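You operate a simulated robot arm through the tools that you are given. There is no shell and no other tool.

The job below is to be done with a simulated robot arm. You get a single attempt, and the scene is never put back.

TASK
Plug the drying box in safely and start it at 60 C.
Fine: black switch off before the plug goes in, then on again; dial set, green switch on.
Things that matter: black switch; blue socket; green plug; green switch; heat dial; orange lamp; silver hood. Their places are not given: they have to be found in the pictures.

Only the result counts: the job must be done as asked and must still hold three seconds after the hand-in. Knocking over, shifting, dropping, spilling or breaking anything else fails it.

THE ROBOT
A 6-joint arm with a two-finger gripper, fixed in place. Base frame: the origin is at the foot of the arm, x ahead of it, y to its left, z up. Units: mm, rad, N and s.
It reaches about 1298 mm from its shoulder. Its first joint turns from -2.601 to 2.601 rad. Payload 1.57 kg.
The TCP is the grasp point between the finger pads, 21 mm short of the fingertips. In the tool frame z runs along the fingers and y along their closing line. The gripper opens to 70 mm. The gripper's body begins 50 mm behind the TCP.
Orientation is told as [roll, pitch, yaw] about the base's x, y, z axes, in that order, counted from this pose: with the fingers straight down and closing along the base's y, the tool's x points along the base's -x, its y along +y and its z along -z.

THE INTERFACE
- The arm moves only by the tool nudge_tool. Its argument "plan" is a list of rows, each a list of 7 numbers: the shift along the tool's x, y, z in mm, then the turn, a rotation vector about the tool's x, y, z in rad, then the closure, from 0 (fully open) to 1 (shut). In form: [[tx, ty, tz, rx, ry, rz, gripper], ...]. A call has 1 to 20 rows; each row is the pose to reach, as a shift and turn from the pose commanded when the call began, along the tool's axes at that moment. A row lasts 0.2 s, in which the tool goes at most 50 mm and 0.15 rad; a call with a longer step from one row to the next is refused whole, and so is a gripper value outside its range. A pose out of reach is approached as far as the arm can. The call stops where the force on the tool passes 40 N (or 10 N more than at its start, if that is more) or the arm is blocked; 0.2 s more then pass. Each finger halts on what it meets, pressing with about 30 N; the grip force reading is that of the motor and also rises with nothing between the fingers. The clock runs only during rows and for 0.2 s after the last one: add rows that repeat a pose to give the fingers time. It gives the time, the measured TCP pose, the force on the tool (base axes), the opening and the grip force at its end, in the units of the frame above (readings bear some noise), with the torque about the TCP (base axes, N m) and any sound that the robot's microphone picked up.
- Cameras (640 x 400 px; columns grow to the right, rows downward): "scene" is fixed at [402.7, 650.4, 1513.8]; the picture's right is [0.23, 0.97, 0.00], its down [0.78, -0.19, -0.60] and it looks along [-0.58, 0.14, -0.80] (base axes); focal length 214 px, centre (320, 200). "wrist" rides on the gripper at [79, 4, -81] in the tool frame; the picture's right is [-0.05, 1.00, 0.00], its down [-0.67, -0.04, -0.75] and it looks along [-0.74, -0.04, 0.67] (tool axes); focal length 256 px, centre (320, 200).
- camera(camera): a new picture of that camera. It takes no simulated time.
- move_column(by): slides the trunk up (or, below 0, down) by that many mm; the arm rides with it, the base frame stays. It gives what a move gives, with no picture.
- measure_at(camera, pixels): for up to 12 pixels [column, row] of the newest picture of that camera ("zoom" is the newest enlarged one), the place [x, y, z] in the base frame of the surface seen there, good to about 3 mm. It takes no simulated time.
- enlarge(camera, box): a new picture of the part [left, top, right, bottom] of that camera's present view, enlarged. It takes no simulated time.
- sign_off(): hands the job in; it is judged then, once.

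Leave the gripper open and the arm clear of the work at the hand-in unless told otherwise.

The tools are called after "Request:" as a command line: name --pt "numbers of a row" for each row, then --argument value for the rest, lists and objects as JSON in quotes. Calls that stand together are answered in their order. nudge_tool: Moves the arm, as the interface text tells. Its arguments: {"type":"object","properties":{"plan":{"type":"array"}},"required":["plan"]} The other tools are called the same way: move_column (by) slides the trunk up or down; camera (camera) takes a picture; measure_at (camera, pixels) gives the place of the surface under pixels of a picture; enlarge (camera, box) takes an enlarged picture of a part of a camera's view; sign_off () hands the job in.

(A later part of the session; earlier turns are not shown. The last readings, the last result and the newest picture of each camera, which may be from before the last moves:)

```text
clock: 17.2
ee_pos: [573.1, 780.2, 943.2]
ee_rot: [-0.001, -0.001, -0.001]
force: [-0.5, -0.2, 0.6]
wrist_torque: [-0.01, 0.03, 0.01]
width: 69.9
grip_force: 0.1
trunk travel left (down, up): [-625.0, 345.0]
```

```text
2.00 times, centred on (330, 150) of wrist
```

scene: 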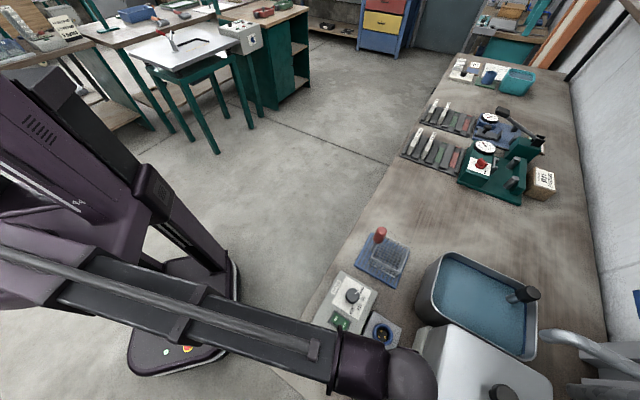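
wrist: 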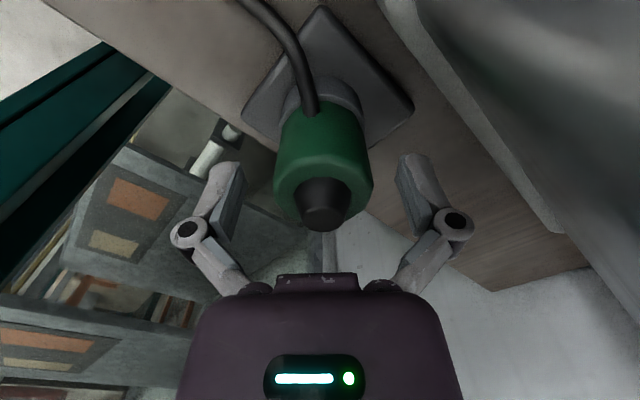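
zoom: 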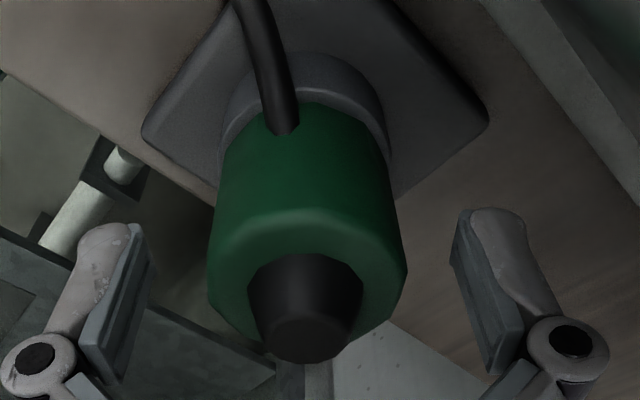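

Cup ring tops out at ≈912, fingertips at ≈922, so it's a clean grip on the green body. Closing now.

Request:
nudge_tool --pt "0 0 0 0 0 0 0.4" --pt "0 0 0 0 0 0 0.7" --pt "0 0 0 0 0 0 1" --pt "0 0 0 0 0 0 1" --pt "0 0 0 0 0 0 1"

Request:
camera --camera "wrist"

```text
clock: 18.4
ee_pos: [571.9, 780.6, 944.7]
ee_rot: [0.001, 0.001, 0.0]
force: [1.1, 3.2, 5.7]
wrist_torque: [0.1, 0.0, -0.01]
width: 39.6
grip_force: 29.6
trunk travel left (down, up): [-625.0, 345.0]
```

```text
taken
```

wrist: 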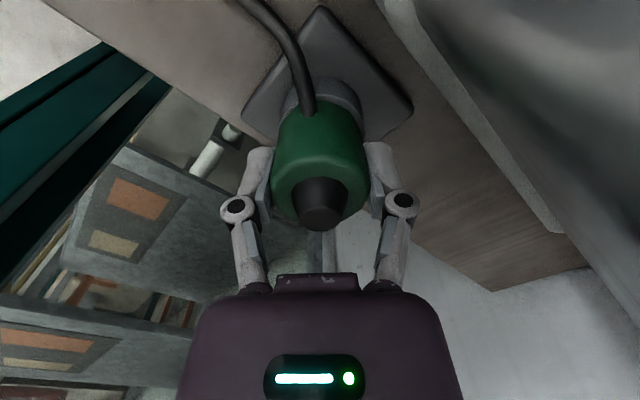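

Gripped at width 39.6. Lifting 20 mm and checking the forces.

Request:
move_column --by 20

Request:
camera --camera "wrist"

```text
clock: 19.0
ee_pos: [572.3, 779.9, 963.1]
ee_rot: [0.0, -0.001, 0.0]
force: [-0.2, 0.0, -0.3]
wrist_torque: [0.0, 0.0, 0.0]
width: 39.8
grip_force: 30.0
trunk travel left (down, up): [-645.0, 325.0]
```

```text
taken
```

wrist: 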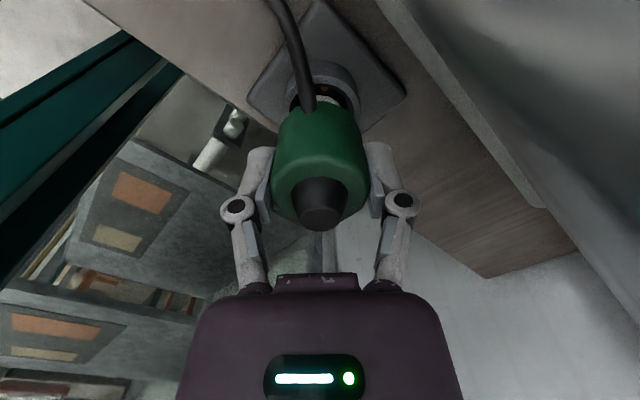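

Request:
enlarge --camera "wrist" --box '[270, 50, 380, 140]'

Request:
measure_at --camera "wrist" --pixels '[[325, 100], [335, 98], [350, 95], [318, 92], [330, 110], [345, 120]]'

```text
4.44 times, centred on (325, 95) of wrist
```

zoom: 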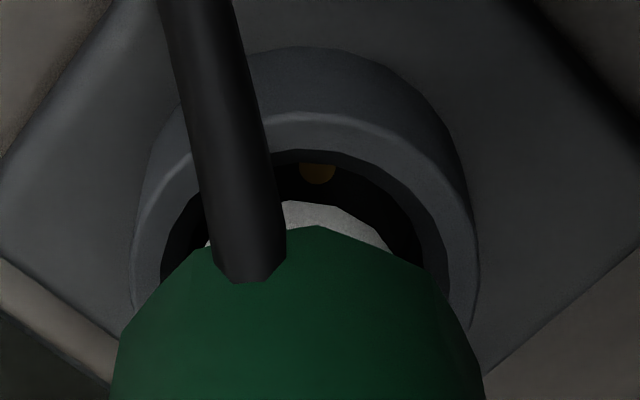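

```text
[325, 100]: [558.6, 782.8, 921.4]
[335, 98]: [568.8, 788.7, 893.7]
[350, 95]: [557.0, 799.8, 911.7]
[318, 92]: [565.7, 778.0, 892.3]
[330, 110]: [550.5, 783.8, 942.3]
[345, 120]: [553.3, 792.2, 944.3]
```

The stand is itself a parking collar with gold pins inside, so its pin layout will tell how the plug is keyed. I lift 70 mm more, watching for cable pull.

Request:
move_column --by 70

Request:
camera --camera "wrist"

Request:
enlarge --camera "wrist" --box '[250, 0, 400, 130]'

```text
clock: 20.1
ee_pos: [572.5, 781.0, 1034.1]
ee_rot: [0.0, 0.0, 0.0]
force: [0.6, 0.1, -0.4]
wrist_torque: [0.0, 0.02, -0.02]
width: 39.9
grip_force: 29.8
trunk travel left (down, up): [-715.0, 255.0]
```

```text
taken
```

wrist: 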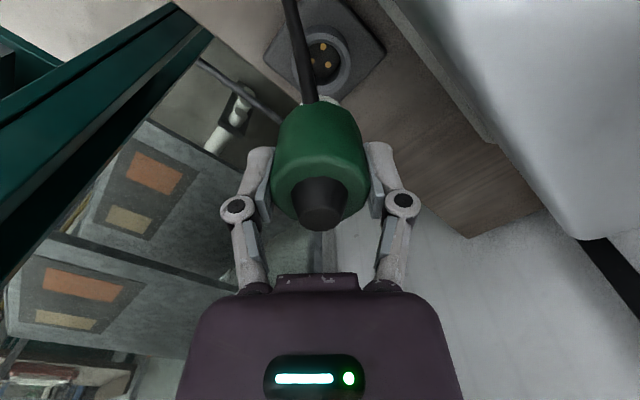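

```text
3.08 times, centred on (325, 65) of wrist
```

zoom: 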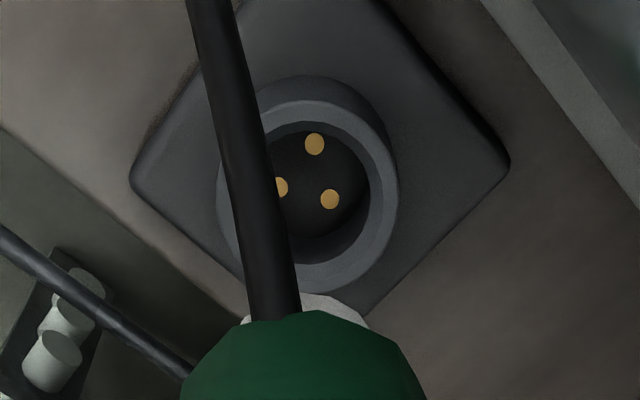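

The parking collar's three pins are visible. Measuring them.

Request:
measure_at --camera "zoom" --pixels '[[314, 143], [283, 187], [329, 198], [310, 178], [380, 170], [225, 190], [310, 285], [325, 105], [500, 162], [135, 185], [365, 315], [350, 290]]'

```text
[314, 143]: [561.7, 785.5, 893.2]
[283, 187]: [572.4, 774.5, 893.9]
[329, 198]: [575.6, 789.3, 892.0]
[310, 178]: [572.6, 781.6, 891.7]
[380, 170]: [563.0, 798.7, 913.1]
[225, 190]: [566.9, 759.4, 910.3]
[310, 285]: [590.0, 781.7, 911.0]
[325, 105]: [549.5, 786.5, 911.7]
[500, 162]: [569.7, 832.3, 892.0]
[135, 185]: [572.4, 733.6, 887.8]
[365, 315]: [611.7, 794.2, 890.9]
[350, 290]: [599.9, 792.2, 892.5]
```

Parking pins at (561.7,785.5), (572.4,774.5), (575.6,789.3): same angular layout (≈45°, 165°, 285°) as the blue socket. So the plug needs no yaw change. I'll record this view as a reference (5× zoom) so I can line the socket up in the same picture position.

Request:
enlarge --camera "wrist" --box '[260, 10, 388, 90]'

Request:
measure_at --camera "wrist" --pixels '[[322, 222], [312, 220], [332, 220], [300, 210], [345, 210], [322, 140], [345, 105], [335, 104]]'

Request:
camera --camera "scene"

```text
5.00 times, centred on (324, 50) of wrist
```

zoom: 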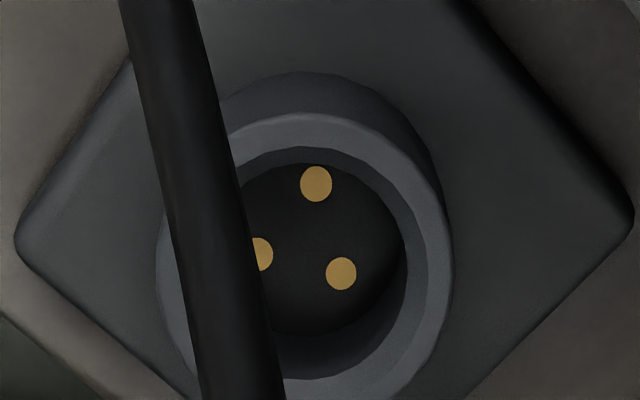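

```text
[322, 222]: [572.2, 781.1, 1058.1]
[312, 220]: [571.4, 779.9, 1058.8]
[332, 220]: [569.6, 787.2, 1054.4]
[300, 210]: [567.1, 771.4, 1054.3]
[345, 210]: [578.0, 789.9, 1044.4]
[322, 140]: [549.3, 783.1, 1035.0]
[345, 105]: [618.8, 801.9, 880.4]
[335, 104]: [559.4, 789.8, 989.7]
```

```text
taken
```

scene: 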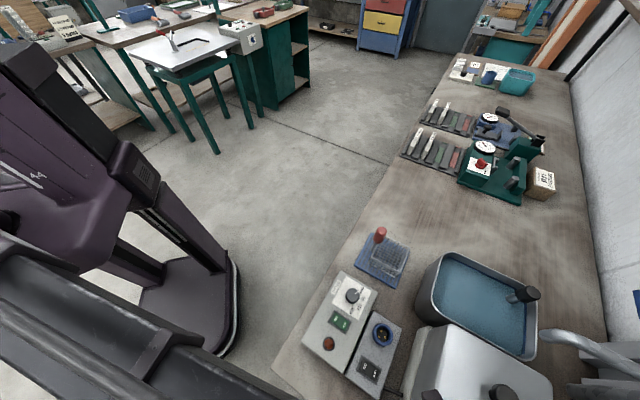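

I raise 9 mm (socket pins sit ~9 mm higher than the parking pins) and carry the plug around the hood's corner by the −y side to above the socket at TCP ≈ (393, 803).

Request:
move_column --by 9

Request:
nudge_tool --pt "18 -13 0 0 0 0 1" --pt "37 -26 0 0 0 0 1" --pt "56 -39 0 0 0 0 1" --pt "75 -51 0 0 0 0 1" --pt "95 -44 0 0 0 0 1" --pt "114 -36 0 0 0 0 1" --pt "133 -26 0 0 0 0 1" --pt "152 -16 0 0 0 0 1" --pt "167 4 0 0 0 0 1" --pt "175 15 0 0 0 0 1" --pt "179.3 22.5 0 0 0 0 1" --pt "179.3 22.5 0 0 0 0 1"

Request:
camera --camera "wrist"

Request:
enlarge --camera "wrist" --box '[260, 10, 388, 90]'

Request:
camera --camera "scene"

```text
clock: 20.7
ee_pos: [572.6, 780.6, 1042.6]
ee_rot: [0.0, 0.0, 0.0]
force: [-0.3, 0.0, -0.7]
wrist_torque: [0.0, -0.04, -0.02]
width: 39.9
grip_force: 30.2
trunk travel left (down, up): [-724.0, 246.0]
```

```text
clock: 23.3
ee_pos: [393.4, 802.3, 1043.3]
ee_rot: [-0.001, 0.0, -0.001]
force: [-0.1, 0.7, 0.2]
wrist_torque: [-0.01, -0.01, 0.01]
width: 40.0
grip_force: 29.6
trunk travel left (down, up): [-724.0, 246.0]
```

```text
taken
```

wrist: 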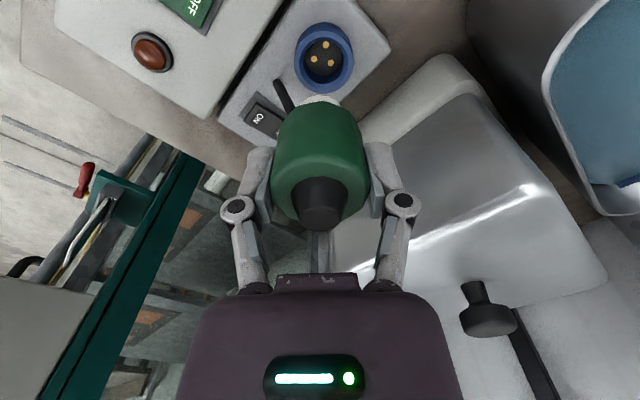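

```text
5.00 times, centred on (324, 50) of wrist
```

zoom: 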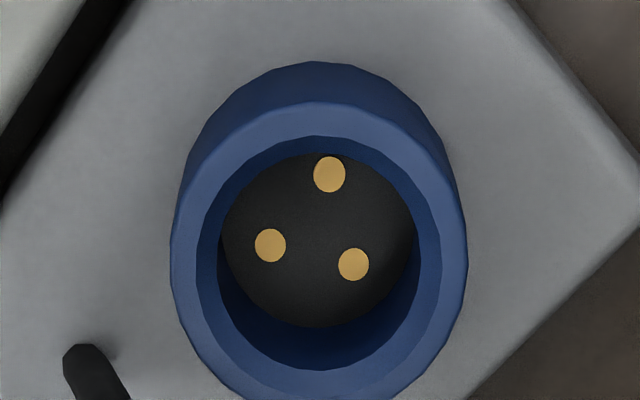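

```text
taken
```

scene: 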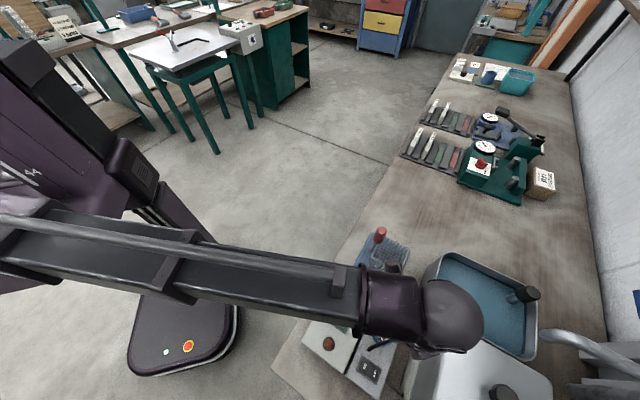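

The socket's pins appear at (330,174), (354,264), (270,245) versus reference (316,184), (341,273), (262,254): same yaw, same scale, an offset of about 2.2 mm in +y and −2.1 mm in x. Correcting and re-checking.

Request:
nudge_tool --pt "2.1 2.2 0 0 0 0 1" --pt "2.1 2.2 0 0 0 0 1"

Request:
enlarge --camera "wrist" --box '[260, 10, 388, 90]'

```text
clock: 23.9
ee_pos: [390.4, 806.1, 1042.6]
ee_rot: [0.0, 0.0, 0.002]
force: [0.6, -0.2, -1.0]
wrist_torque: [0.01, 0.01, 0.03]
width: 39.7
grip_force: 29.8
trunk travel left (down, up): [-724.0, 246.0]
```

```text
5.00 times, centred on (324, 50) of wrist
```

zoom: 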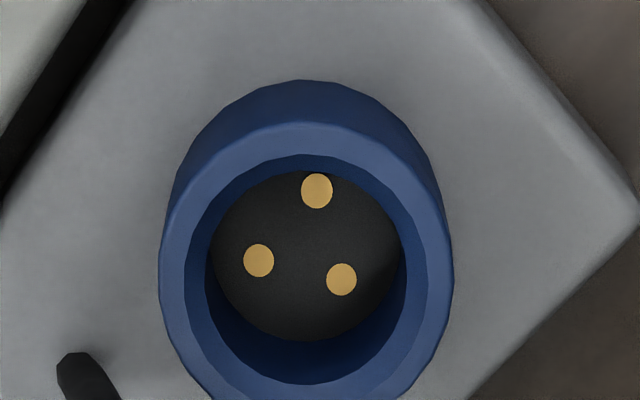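

Columns match now; the vertical offset (+6 zoom px) with equal scale suggests about +0.7 mm in x (and socket ~0.7 mm higher). I check heights by measuring pins and rim from this same view.

Request:
measure_at --camera "zoom" --pixels '[[317, 190], [258, 261], [341, 279], [300, 230], [310, 140], [180, 280], [435, 280], [380, 160], [230, 370], [390, 370], [220, 170], [560, 200]]'

```text
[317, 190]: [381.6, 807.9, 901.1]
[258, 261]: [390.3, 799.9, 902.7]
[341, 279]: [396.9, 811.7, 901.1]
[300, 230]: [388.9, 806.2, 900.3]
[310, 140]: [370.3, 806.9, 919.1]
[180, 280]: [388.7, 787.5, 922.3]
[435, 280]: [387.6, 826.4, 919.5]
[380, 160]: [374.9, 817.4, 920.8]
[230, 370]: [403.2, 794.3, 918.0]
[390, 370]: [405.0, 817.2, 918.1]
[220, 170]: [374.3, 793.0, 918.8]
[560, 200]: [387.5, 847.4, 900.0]
```

Applying +1 mm in x and re-checking.

Request:
nudge_tool --pt "-1.0 0 0 0 0 0 1" --pt "-1.0 0 0 0 0 0 1"

Request:
enlarge --camera "wrist" --box '[260, 10, 388, 90]'

```text
clock: 24.5
ee_pos: [391.6, 804.6, 1042.7]
ee_rot: [-0.001, -0.002, 0.001]
force: [0.5, 0.7, -0.7]
wrist_torque: [-0.02, 0.0, -0.01]
width: 40.0
grip_force: 29.7
trunk travel left (down, up): [-724.0, 246.0]
```

```text
5.00 times, centred on (324, 50) of wrist
```

zoom: 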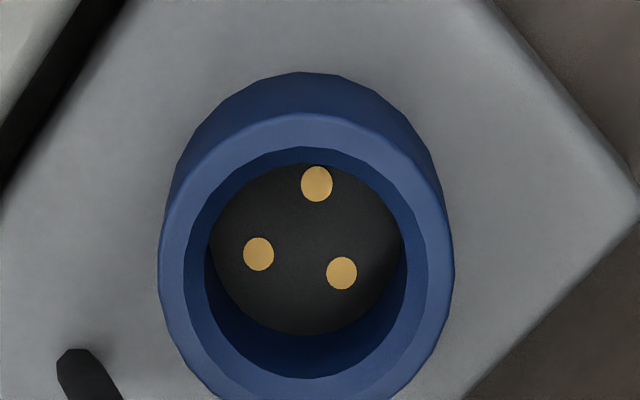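

Pins now at (317,184), (341,273), (258,254): identical to the reference. The plug is coaxial with the socket. The seat should be 90 mm below; I lower 62 mm first (nose still above the rim).

Request:
move_column --by -62

Request:
camera --camera "wrist"

Request:
camera --camera "scene"

```text
clock: 25.5
ee_pos: [391.5, 805.9, 981.1]
ee_rot: [0.0, 0.001, -0.001]
force: [1.0, -0.3, -0.5]
wrist_torque: [0.02, 0.03, 0.02]
width: 39.8
grip_force: 30.3
trunk travel left (down, up): [-662.0, 308.0]
```

```text
taken
```

wrist: 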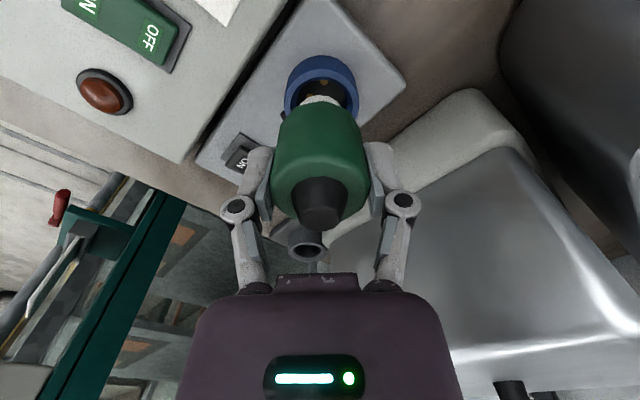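

```text
taken
```

scene: 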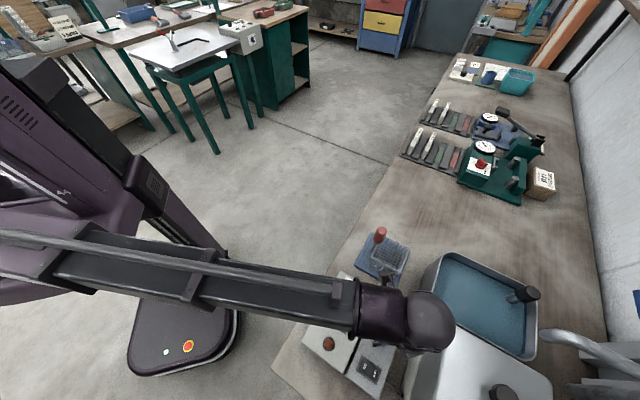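

Nose is just above the rim, all aligned. Lowering in steps: 12 mm.

Request:
move_column --by -12

Request:
enlarge --camera "wrist" --box '[260, 40, 388, 120]'

```text
clock: 26.1
ee_pos: [391.1, 805.2, 969.0]
ee_rot: [0.0, -0.001, 0.0]
force: [0.3, 0.5, -0.4]
wrist_torque: [0.0, -0.02, -0.04]
width: 39.7
grip_force: 30.1
trunk travel left (down, up): [-650.0, 320.0]
```

```text
5.00 times, centred on (324, 80) of wrist
```

zoom: 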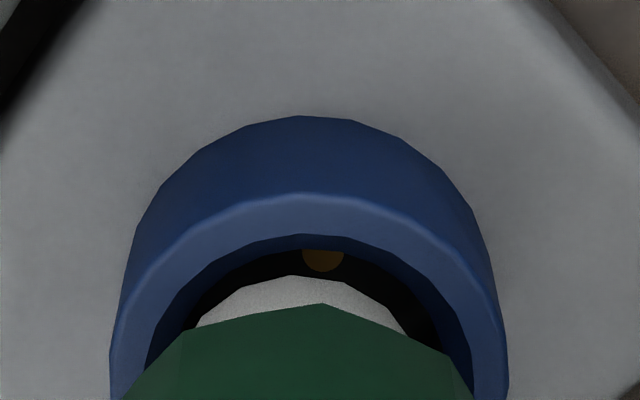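

Nose sits centred inside the collar. Lowering 8 mm more.

Request:
move_column --by -8

Request:
move_column --by -5

Request:
enlarge --camera "wrist" --box '[260, 40, 388, 120]'

```text
clock: 26.7
ee_pos: [390.8, 804.8, 960.5]
ee_rot: [-0.001, -0.001, 0.001]
force: [0.0, 0.3, -0.7]
wrist_torque: [0.03, 0.01, 0.01]
width: 39.8
grip_force: 30.1
trunk travel left (down, up): [-642.0, 328.0]
```

```text
clock: 27.2
ee_pos: [391.0, 805.2, 955.6]
ee_rot: [-0.002, 0.0, 0.001]
force: [-0.4, 0.4, -0.7]
wrist_torque: [0.01, -0.02, 0.02]
width: 39.6
grip_force: 30.6
trunk travel left (down, up): [-637.0, 333.0]
```

```text
5.00 times, centred on (324, 80) of wrist
```

zoom: 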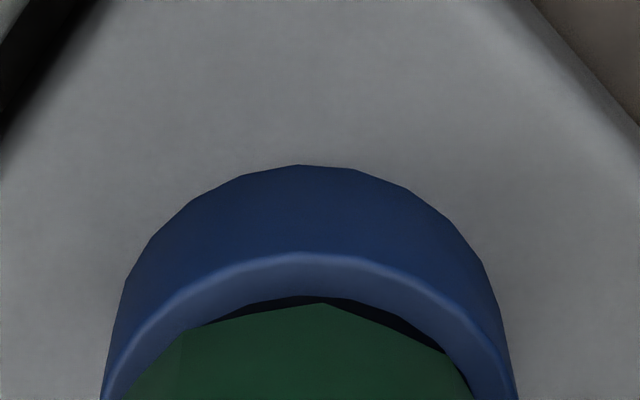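

Nearly seated (TCP 955.6, expected seat ≈953.5). Two more small steps.

Request:
move_column --by -2

Request:
move_column --by -1

Request:
camera --camera "wrist"

```text
clock: 27.7
ee_pos: [390.7, 805.2, 954.5]
ee_rot: [0.0, 0.0, 0.0]
force: [0.1, 0.7, -1.0]
wrist_torque: [-0.01, 0.01, -0.04]
width: 40.0
grip_force: 29.9
trunk travel left (down, up): [-635.0, 335.0]
```

```text
clock: 28.2
ee_pos: [390.8, 804.2, 953.2]
ee_rot: [0.0, 0.001, 0.0]
force: [-0.1, 0.3, -1.7]
wrist_torque: [-0.01, 0.01, 0.0]
width: 39.7
grip_force: 30.0
trunk travel left (down, up): [-634.0, 336.0]
```

```text
taken
```

wrist: 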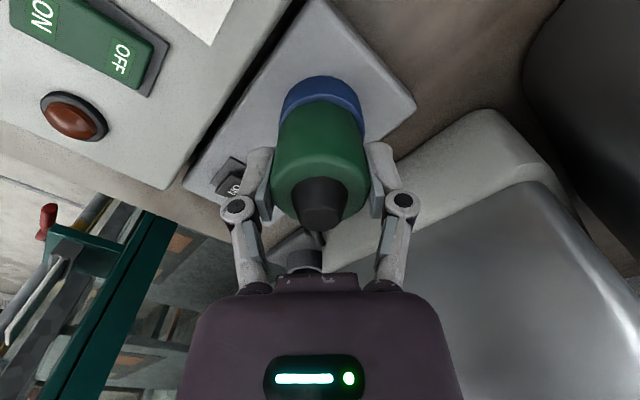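

Force still tiny. Lowering 1 mm at a time to feel the seat.

Request:
move_column --by -1

Request:
move_column --by -1

Request:
enlarge --camera "wrist" --box '[250, 60, 390, 150]'

```text
clock: 28.8
ee_pos: [389.8, 804.8, 951.0]
ee_rot: [-0.001, -0.002, 0.0]
force: [0.7, 2.3, 6.1]
wrist_torque: [0.0, 0.0, 0.03]
width: 39.9
grip_force: 29.6
trunk travel left (down, up): [-633.0, 337.0]
```

```text
clock: 29.3
ee_pos: [391.4, 805.5, 952.4]
ee_rot: [0.002, -0.001, 0.0]
force: [3.4, 7.2, 20.5]
wrist_torque: [0.19, 0.1, -0.06]
width: 39.7
grip_force: 29.9
trunk travel left (down, up): [-632.0, 338.0]
```

```text
4.44 times, centred on (320, 105) of wrist
```

zoom: 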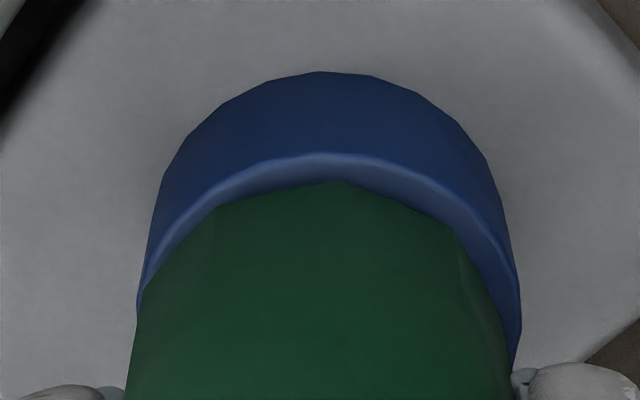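

Contact builds 6 → 20 N at the expected seat height (92 mm vs 90 mm reference), stiff: the plug is seated. I relieve 1 mm and open the fingers.

Request:
move_column --by 1

Request:
nudge_tool --pt "0 0 0 0 0 0 0.35" --pt "0 0 0 0 0 0 0.2" --pt "0 0 0 0 0 0 0.2" --pt "0 0 0 0 0 0 0.2"

Request:
camera --camera "wrist"

```text
clock: 29.8
ee_pos: [391.3, 805.8, 952.8]
ee_rot: [0.001, -0.002, 0.0]
force: [0.8, 3.0, 8.5]
wrist_torque: [0.23, -0.07, -0.01]
width: 39.7
grip_force: 29.6
trunk travel left (down, up): [-633.0, 337.0]
```

```text
clock: 30.8
ee_pos: [390.2, 805.0, 950.8]
ee_rot: [0.0, -0.001, -0.001]
force: [0.4, 0.4, -1.2]
wrist_torque: [0.02, 0.01, 0.01]
width: 56.0
grip_force: 0.1
trunk travel left (down, up): [-633.0, 337.0]
```

```text
taken
```

wrist: 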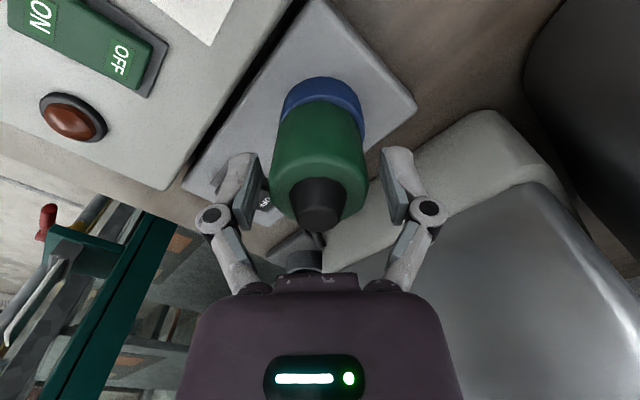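

Released; the plug stays in the collar. Raising 110 mm straight up and inspecting.

Request:
move_column --by 110

Request:
camera --camera "wrist"

Request:
enlarge --camera "wrist" --box '[220, 0, 420, 125]'

```text
clock: 32.2
ee_pos: [392.6, 804.7, 1061.3]
ee_rot: [0.002, 0.0, 0.0]
force: [0.1, 0.1, -0.1]
wrist_torque: [-0.02, 0.01, -0.02]
width: 56.1
grip_force: 0.0
trunk travel left (down, up): [-743.0, 227.0]
```

```text
taken
```

wrist: 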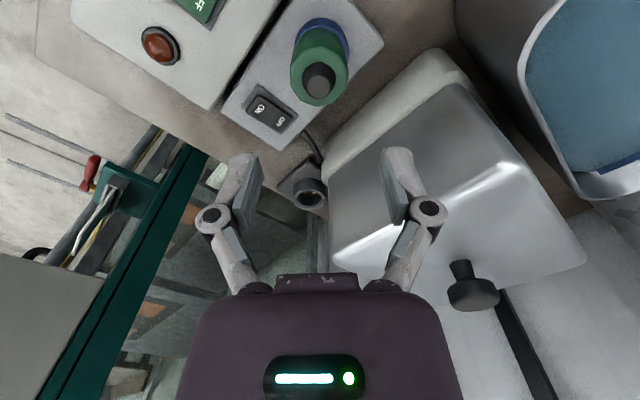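

```text
3.20 times, centred on (320, 62) of wrist
```

zoom: 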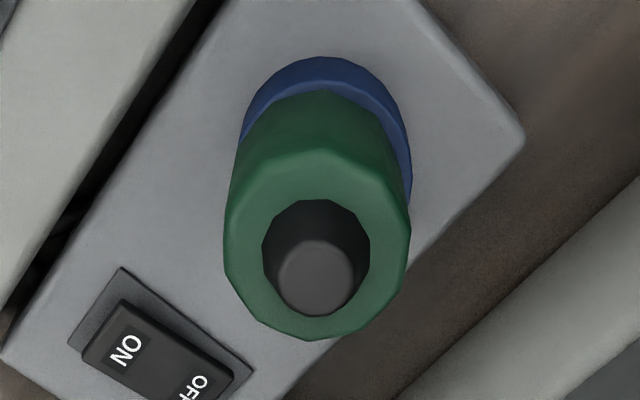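

Plug stands upright in the blue socket. I verify its height and look from the scene camera; the expected stub top is ≈976, green top ≈964.

Request:
measure_at --camera "wrist" --pixels '[[319, 80], [300, 90], [340, 90], [320, 100], [320, 60], [264, 107], [282, 122], [296, 75], [344, 75]]'

Request:
camera --camera "scene"

Request:
enlarge --camera "wrist" --box '[230, 70, 330, 140]'

```text
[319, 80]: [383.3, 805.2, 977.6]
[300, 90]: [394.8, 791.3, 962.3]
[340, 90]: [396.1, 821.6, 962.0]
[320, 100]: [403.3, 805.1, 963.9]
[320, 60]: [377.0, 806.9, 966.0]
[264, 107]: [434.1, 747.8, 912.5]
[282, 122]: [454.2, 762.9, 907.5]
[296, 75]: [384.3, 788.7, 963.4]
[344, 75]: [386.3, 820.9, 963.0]
```

```text
taken
```

scene: 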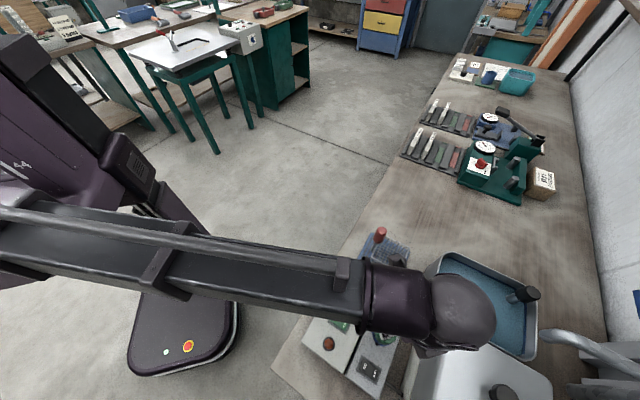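

```text
5.71 times, centred on (280, 105) of wrist
```

zoom: 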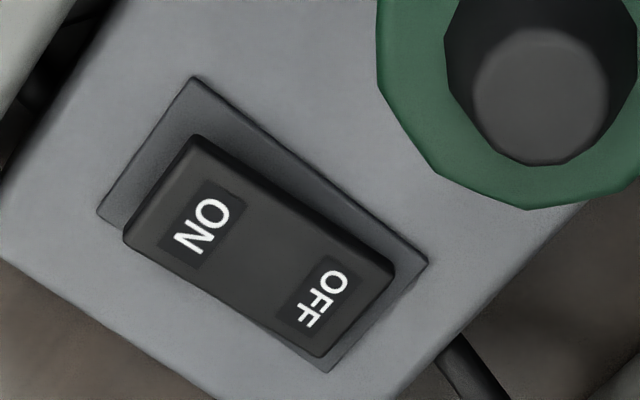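

Plug seated: green top ≈963, stub top ≈977 as expected. Black switch is still OFF (ON end 912.5, OFF end 907.5). Now move over the ON end at ≈(434, 744), yaw +45°, fingers closing.

Request:
nudge_tool --pt "-7 -10 0 0 0 -0.131 0.5" --pt "-14 -20 0 0 0 -0.262 0.8" --pt "-21 -30 0 0 0 -0.393 1" --pt "-28 -40 0 0 0 -0.524 1" --pt "-35 -51 0 0 0 -0.655 1" --pt "-42.2 -61.3 0 0 0 -0.785 1" --pt "-42.2 -61.3 0 0 0 -0.785 1"

Request:
move_column --by -105

Request:
camera --camera "wrist"

```text
clock: 33.8
ee_pos: [433.7, 742.4, 1061.3]
ee_rot: [-0.001, -0.001, 0.786]
force: [0.3, -0.1, -0.5]
wrist_torque: [-0.02, 0.01, 0.02]
width: 0.0
grip_force: 28.3
trunk travel left (down, up): [-743.0, 227.0]
```

```text
clock: 35.2
ee_pos: [433.6, 743.2, 957.8]
ee_rot: [0.001, -0.001, 0.785]
force: [0.9, 0.0, 0.2]
wrist_torque: [-0.02, -0.04, 0.03]
width: 0.1
grip_force: 28.9
trunk travel left (down, up): [-638.0, 332.0]
```

```text
taken
```

wrist: 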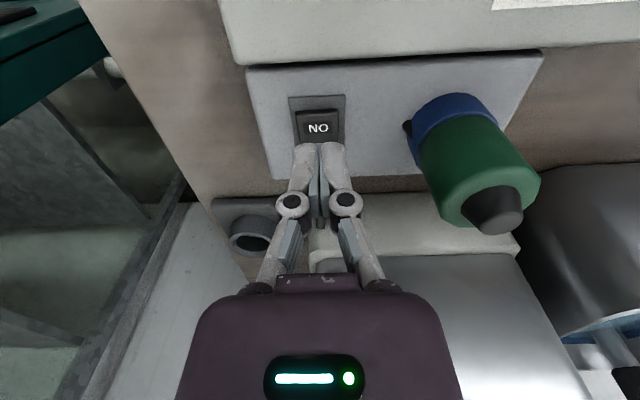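

Fingertip hangs over the ON half ("ON" at (318,128) just beyond the tip); plug well clear to the right. Lower 20 mm, then small presses.

Request:
move_column --by -20

Request:
move_column --by -6

Request:
enlarge --camera "wrist" --box '[260, 60, 380, 180]'

```text
clock: 35.8
ee_pos: [434.8, 743.6, 938.2]
ee_rot: [0.001, -0.001, 0.785]
force: [-0.5, 0.8, -0.4]
wrist_torque: [-0.01, 0.01, -0.01]
width: 0.1
grip_force: 28.3
trunk travel left (down, up): [-618.0, 352.0]
```

```text
clock: 36.4
ee_pos: [433.9, 743.7, 931.6]
ee_rot: [0.0, 0.0, 0.786]
force: [-0.4, -0.1, 1.0]
wrist_torque: [-0.04, 0.02, 0.0]
width: 5.7
grip_force: 28.4
trunk travel left (down, up): [-612.0, 358.0]
```

```text
3.33 times, centred on (320, 120) of wrist
```

zoom: 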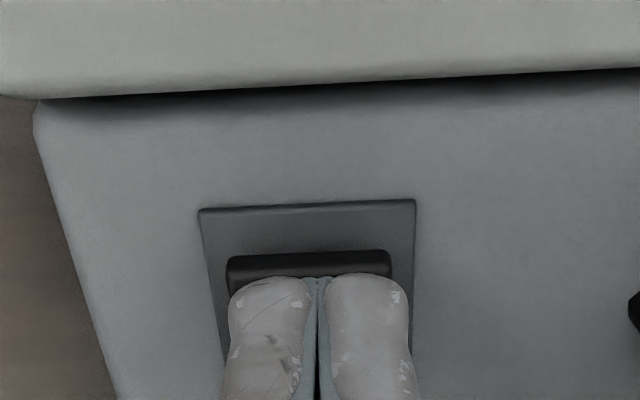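

Light contact. Lowering 3 mm more.

Request:
move_column --by -3

Request:
enlarge --camera "wrist" --box '[260, 60, 380, 180]'

```text
clock: 36.9
ee_pos: [433.3, 744.4, 928.6]
ee_rot: [0.0, -0.002, 0.785]
force: [0.1, 0.9, 6.4]
wrist_torque: [0.03, -0.03, 0.0]
width: 5.9
grip_force: 28.4
trunk travel left (down, up): [-609.0, 361.0]
```

```text
3.33 times, centred on (320, 120) of wrist
```

zoom: 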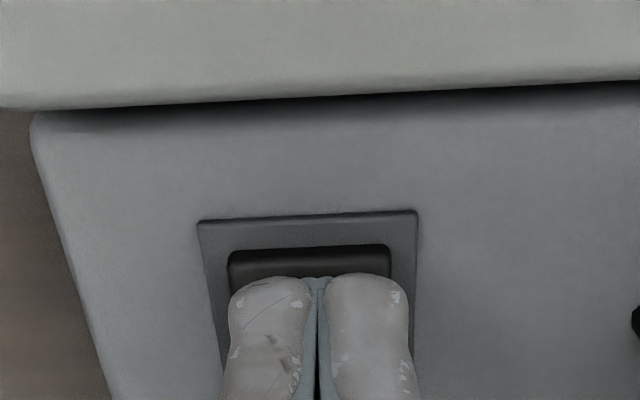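

Request:
move_column --by -1

Request:
move_column --by 45

Request:
camera --camera "wrist"

Request:
enlarge --camera "wrist" --box '[240, 60, 400, 180]'

```text
clock: 37.4
ee_pos: [433.2, 744.4, 929.1]
ee_rot: [-0.001, -0.003, 0.787]
force: [2.0, 5.5, 21.8]
wrist_torque: [0.19, -0.17, 0.04]
width: 6.0
grip_force: 28.6
trunk travel left (down, up): [-608.0, 362.0]
```

```text
clock: 38.3
ee_pos: [434.5, 744.8, 971.2]
ee_rot: [0.001, -0.001, 0.785]
force: [0.2, 0.1, 0.1]
wrist_torque: [-0.01, -0.01, 0.01]
width: 0.0
grip_force: 28.8
trunk travel left (down, up): [-653.0, 317.0]
```

```text
taken
```

wrist: 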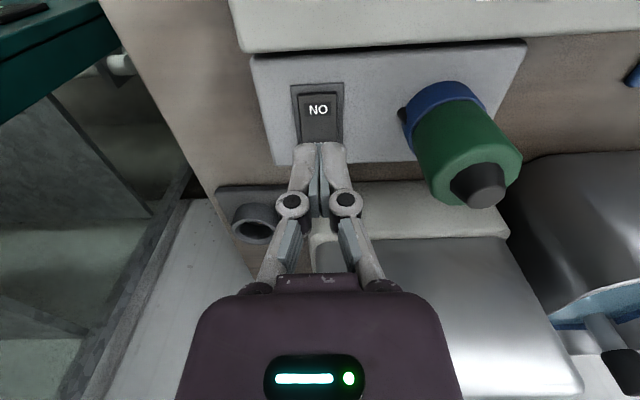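

```text
3.33 times, centred on (320, 120) of wrist
```

zoom: 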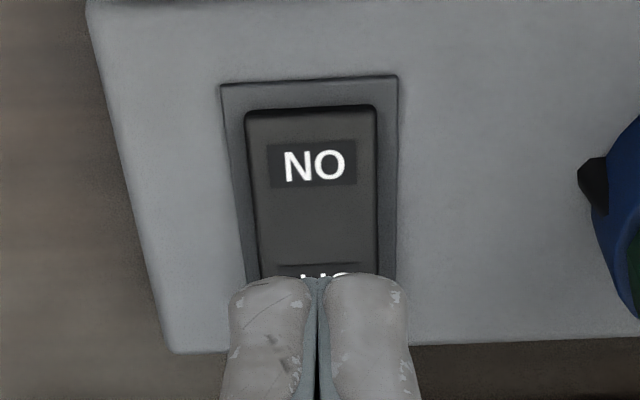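

The ON end looks sunk now (pressed to a firm 22 N stop). I raise further and verify from higher up.

Request:
move_column --by 90

Request:
camera --camera "wrist"

Request:
enlarge --camera "wrist" --box '[260, 0, 420, 100]'

Request:
measure_at --camera "wrist" --pixels '[[319, 45], [319, 50], [320, 60], [320, 70], [320, 76]]'

```text
clock: 39.5
ee_pos: [434.2, 743.6, 1061.6]
ee_rot: [0.0, 0.0, 0.786]
force: [0.1, 0.3, -0.3]
wrist_torque: [0.0, 0.01, -0.01]
width: 0.0
grip_force: 28.0
trunk travel left (down, up): [-743.0, 227.0]
```

```text
taken
```

wrist: 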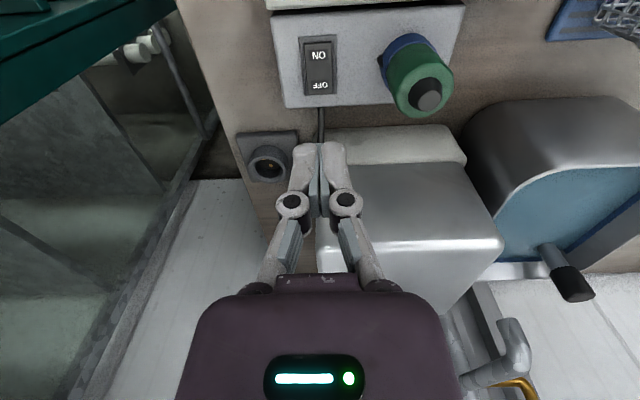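

```text
4.00 times, centred on (340, 50) of wrist
```

zoom: 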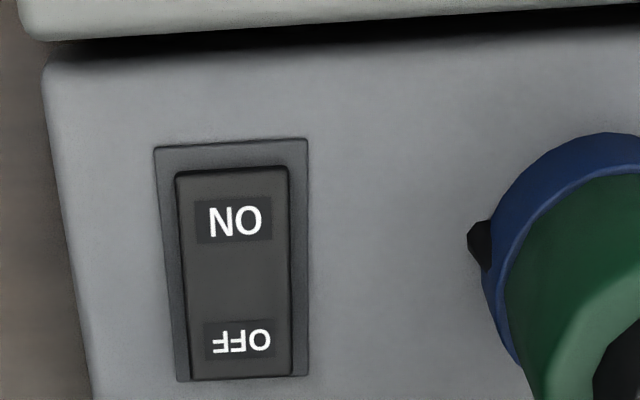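

```text
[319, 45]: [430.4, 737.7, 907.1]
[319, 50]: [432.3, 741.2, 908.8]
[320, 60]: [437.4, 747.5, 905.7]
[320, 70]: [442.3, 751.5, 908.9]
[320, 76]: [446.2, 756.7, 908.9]
```

Black switch is ON again. Next the dial; I check what stands near it (basket, red handle) using the scene camera.

Request:
camera --camera "scene"

Request:
measure_at --camera "scene" --pixels '[[380, 233], [379, 240], [360, 268], [392, 286], [390, 255], [375, 262], [405, 250], [430, 300], [372, 293], [400, 270]]'

Request:
enlarge --camera "scene" --box '[300, 220, 440, 310]'

```text
taken
```

scene: 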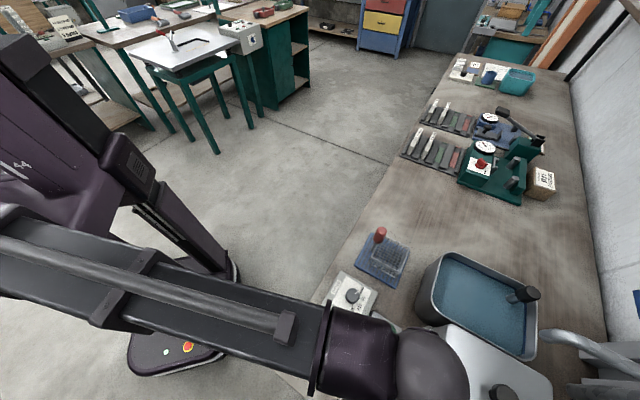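

```text
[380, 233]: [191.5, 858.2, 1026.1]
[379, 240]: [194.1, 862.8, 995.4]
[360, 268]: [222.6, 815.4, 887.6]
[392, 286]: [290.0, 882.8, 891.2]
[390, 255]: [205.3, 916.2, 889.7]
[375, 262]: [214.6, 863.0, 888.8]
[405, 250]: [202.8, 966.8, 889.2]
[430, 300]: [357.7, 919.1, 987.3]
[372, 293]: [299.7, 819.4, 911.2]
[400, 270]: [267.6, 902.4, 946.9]
```

```text
4.44 times, centred on (370, 265) of scene
```

zoom: 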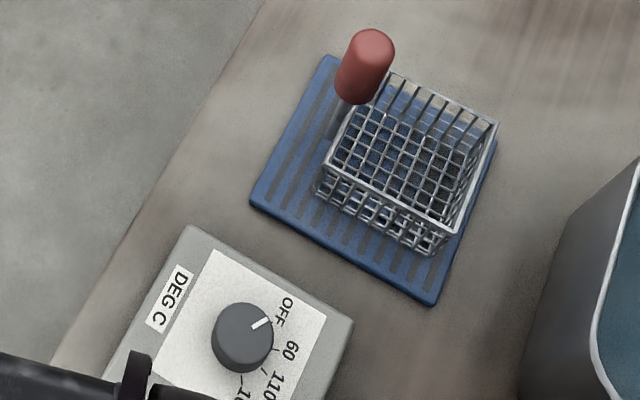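

The red handle tops at (191, 858, 1026), well away from the knob at (295, 761). I move over the knob keeping yaw 45°, opening to ~50 mm.

Request:
nudge_tool --pt "21.5 27.7 0 0 0 0 0.7" --pt "43 55.3 0 0 0 0 0.4" --pt "64.5 83 0 0 0 0 0.28" --pt "85.9 110.6 0 0 0 0 0.28" --pt "85.9 110.6 0 0 0 0 0.28"

Request:
camera --camera "wrist"

Request:
enlarge --camera "wrist" --box '[240, 0, 400, 100]'

```text
clock: 40.8
ee_pos: [294.6, 761.2, 1062.0]
ee_rot: [0.0, 0.0, 0.787]
force: [-0.3, 0.0, 0.1]
wrist_torque: [-0.01, 0.02, -0.01]
width: 50.4
grip_force: 0.1
trunk travel left (down, up): [-743.0, 227.0]
```

```text
taken
```

wrist: 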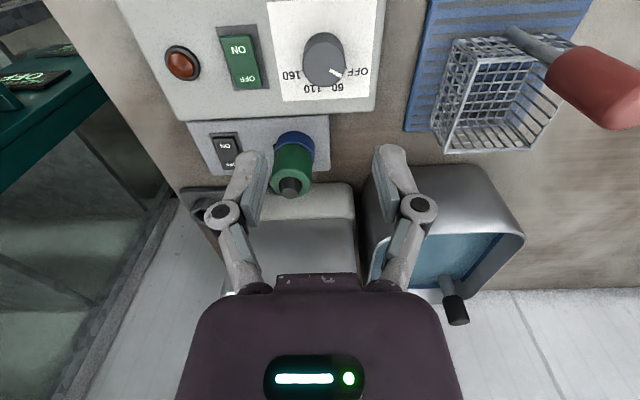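

```text
4.00 times, centred on (320, 50) of wrist
```

zoom: 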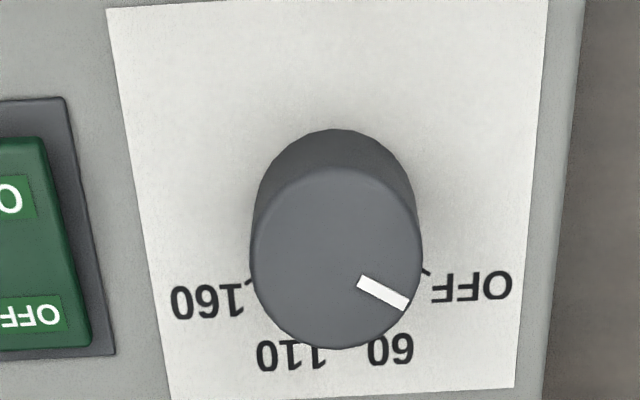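

The knob is in view. Measuring its top face from here to centre the fingers.

Request:
measure_at --camera "zoom" --pixels '[[336, 258], [258, 258], [415, 258], [336, 178], [336, 340], [280, 200], [392, 200], [280, 315], [392, 315], [360, 280], [406, 304], [200, 150]]'

```text
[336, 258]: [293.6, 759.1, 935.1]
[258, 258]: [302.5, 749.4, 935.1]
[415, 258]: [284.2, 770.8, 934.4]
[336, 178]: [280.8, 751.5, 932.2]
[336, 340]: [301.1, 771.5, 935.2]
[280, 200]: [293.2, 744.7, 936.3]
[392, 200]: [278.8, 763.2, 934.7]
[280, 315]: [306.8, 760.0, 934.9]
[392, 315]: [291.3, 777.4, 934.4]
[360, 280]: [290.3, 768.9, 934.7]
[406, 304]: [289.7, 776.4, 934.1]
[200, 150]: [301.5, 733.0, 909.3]
```

Knob centre ≈ (293.4, 761). I nudge ~1 mm in −x and lower 95 mm (tips ≈ 946, above the knob top at 936) to check.

Request:
nudge_tool --pt "0.7 0.7 0 0 0 0 0.28" --pt "0.7 0.7 0 0 0 0 0.28"

Request:
move_column --by -95

Request:
camera --camera "wrist"

```text
clock: 41.4
ee_pos: [293.8, 760.7, 1062.2]
ee_rot: [0.0, 0.0, 0.785]
force: [-0.8, -0.1, -0.2]
wrist_torque: [0.02, 0.04, -0.01]
width: 50.5
grip_force: 0.0
trunk travel left (down, up): [-743.0, 227.0]
```

```text
clock: 42.6
ee_pos: [294.2, 760.3, 967.3]
ee_rot: [0.0, 0.0, 0.785]
force: [0.0, -0.1, 0.2]
wrist_torque: [0.03, -0.04, -0.01]
width: 50.4
grip_force: 0.0
trunk travel left (down, up): [-648.0, 322.0]
```

```text
taken
```

wrist: 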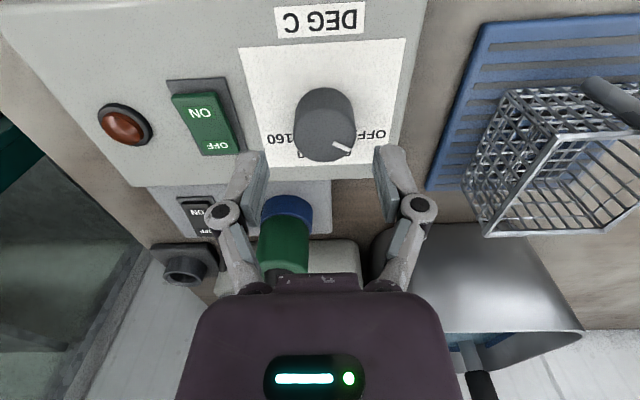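

Knob at (324,130) centred between the fingers, green switch clear of the left finger. Lowering 29 mm (tips ≈917, panel ≈912).

Request:
move_column --by -29

Request:
camera --camera "wrist"

```text
clock: 43.4
ee_pos: [293.6, 759.3, 938.4]
ee_rot: [0.0, -0.001, 0.787]
force: [-0.3, -0.6, 0.0]
wrist_torque: [0.01, 0.03, -0.01]
width: 50.4
grip_force: 0.2
trunk travel left (down, up): [-619.0, 351.0]
```

```text
taken
```

wrist: 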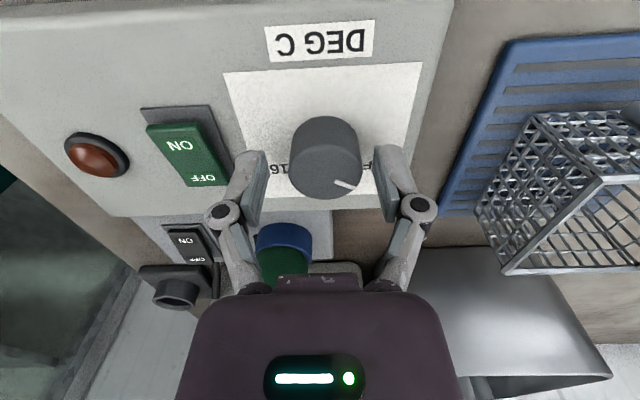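

I check the knob's centring from here: measuring the top face edges.

Request:
enlarge --camera "wrist" --box '[240, 100, 400, 200]'

```text
4.00 times, centred on (320, 150) of wrist
```

zoom: 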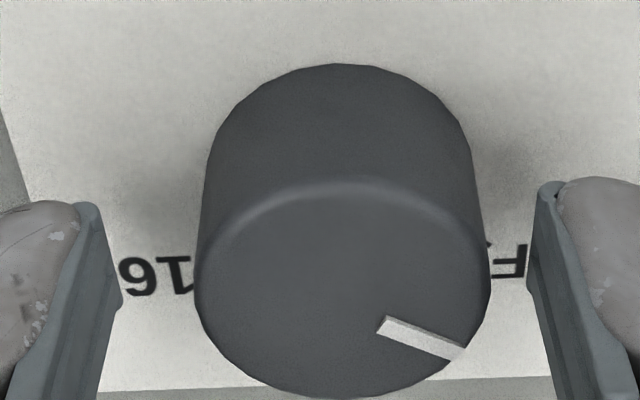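

The knob face centre is ~2.3 mm to tool +y and ~2.5 mm to tool +x of the TCP. Correcting before gripping.

Request:
nudge_tool --pt "2.5 2.2 0 0 0 0 0.28" --pt "2.5 2.2 0 0 0 0 0.28"

Request:
enlarge --camera "wrist" --box '[240, 100, 400, 200]'

```text
clock: 44.0
ee_pos: [290.4, 759.4, 938.0]
ee_rot: [-0.002, -0.001, 0.785]
force: [1.1, 1.0, -0.8]
wrist_torque: [0.01, 0.0, -0.04]
width: 50.5
grip_force: 0.0
trunk travel left (down, up): [-619.0, 351.0]
```

```text
4.00 times, centred on (320, 150) of wrist
```

zoom: 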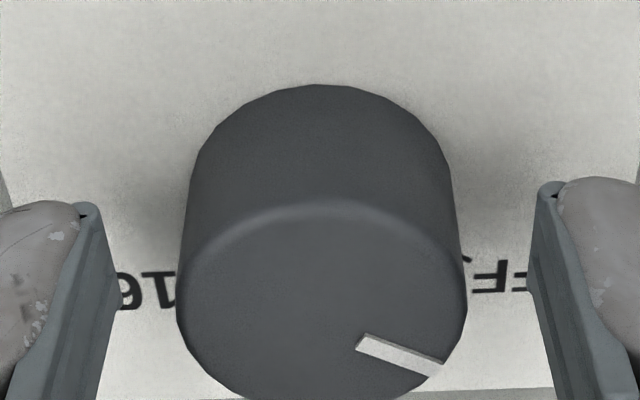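

Centred now. Closing on the knob.

Request:
nudge_tool --pt "0 0 0 0 0 0 0.5" --pt "0 0 0 0 0 0 0.8" --pt "0 0 0 0 0 0 1" --pt "0 0 0 0 0 0 1"

Request:
enlarge --camera "wrist" --box '[240, 100, 400, 200]'

```text
clock: 45.0
ee_pos: [290.3, 760.5, 937.3]
ee_rot: [0.001, -0.001, 0.784]
force: [-1.0, 0.7, -0.3]
wrist_torque: [0.06, 0.13, -0.06]
width: 33.2
grip_force: 32.0
trunk travel left (down, up): [-619.0, 351.0]
```

```text
4.00 times, centred on (320, 150) of wrist
```

zoom: 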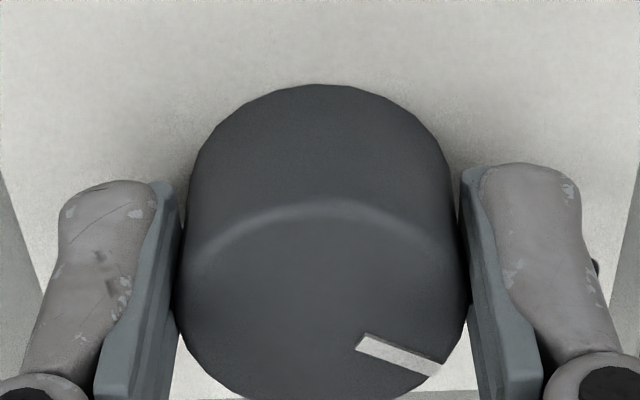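

Gripped at 33.2 mm with little side force. Turning −40° about base z (tool rz +0.698) in steps.

Request:
nudge_tool --pt "0 0 0 0 0 0.1 1" --pt "0 0 0 0 0 0.2 1" --pt "0 0 0 0 0 0.3 1" --pt "0 0 0 0 0 0.4 1" --pt "0 0 0 0 0 0.5 1" --pt "0 0 0 0 0 0.6 1" --pt "0 0 0 0 0 0.698 1" --pt "0 0 0 0 0 0.698 1"

Request:
camera --camera "wrist"

Request:
camera --camera "scene"

```text
clock: 46.8
ee_pos: [290.3, 761.4, 937.8]
ee_rot: [0.002, -0.002, 0.086]
force: [-2.9, 20.7, 15.8]
wrist_torque: [0.43, 0.06, 0.03]
width: 33.3
grip_force: 31.9
trunk travel left (down, up): [-619.0, 351.0]
```

```text
taken
```

wrist: 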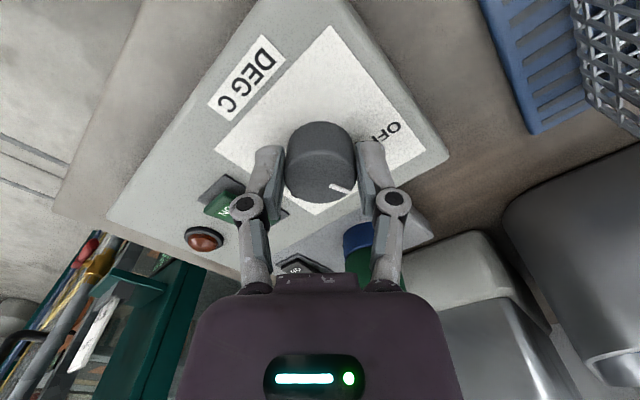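

```text
taken
```

scene: 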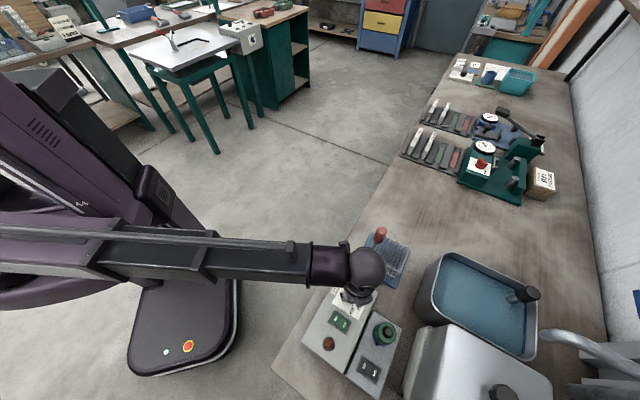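

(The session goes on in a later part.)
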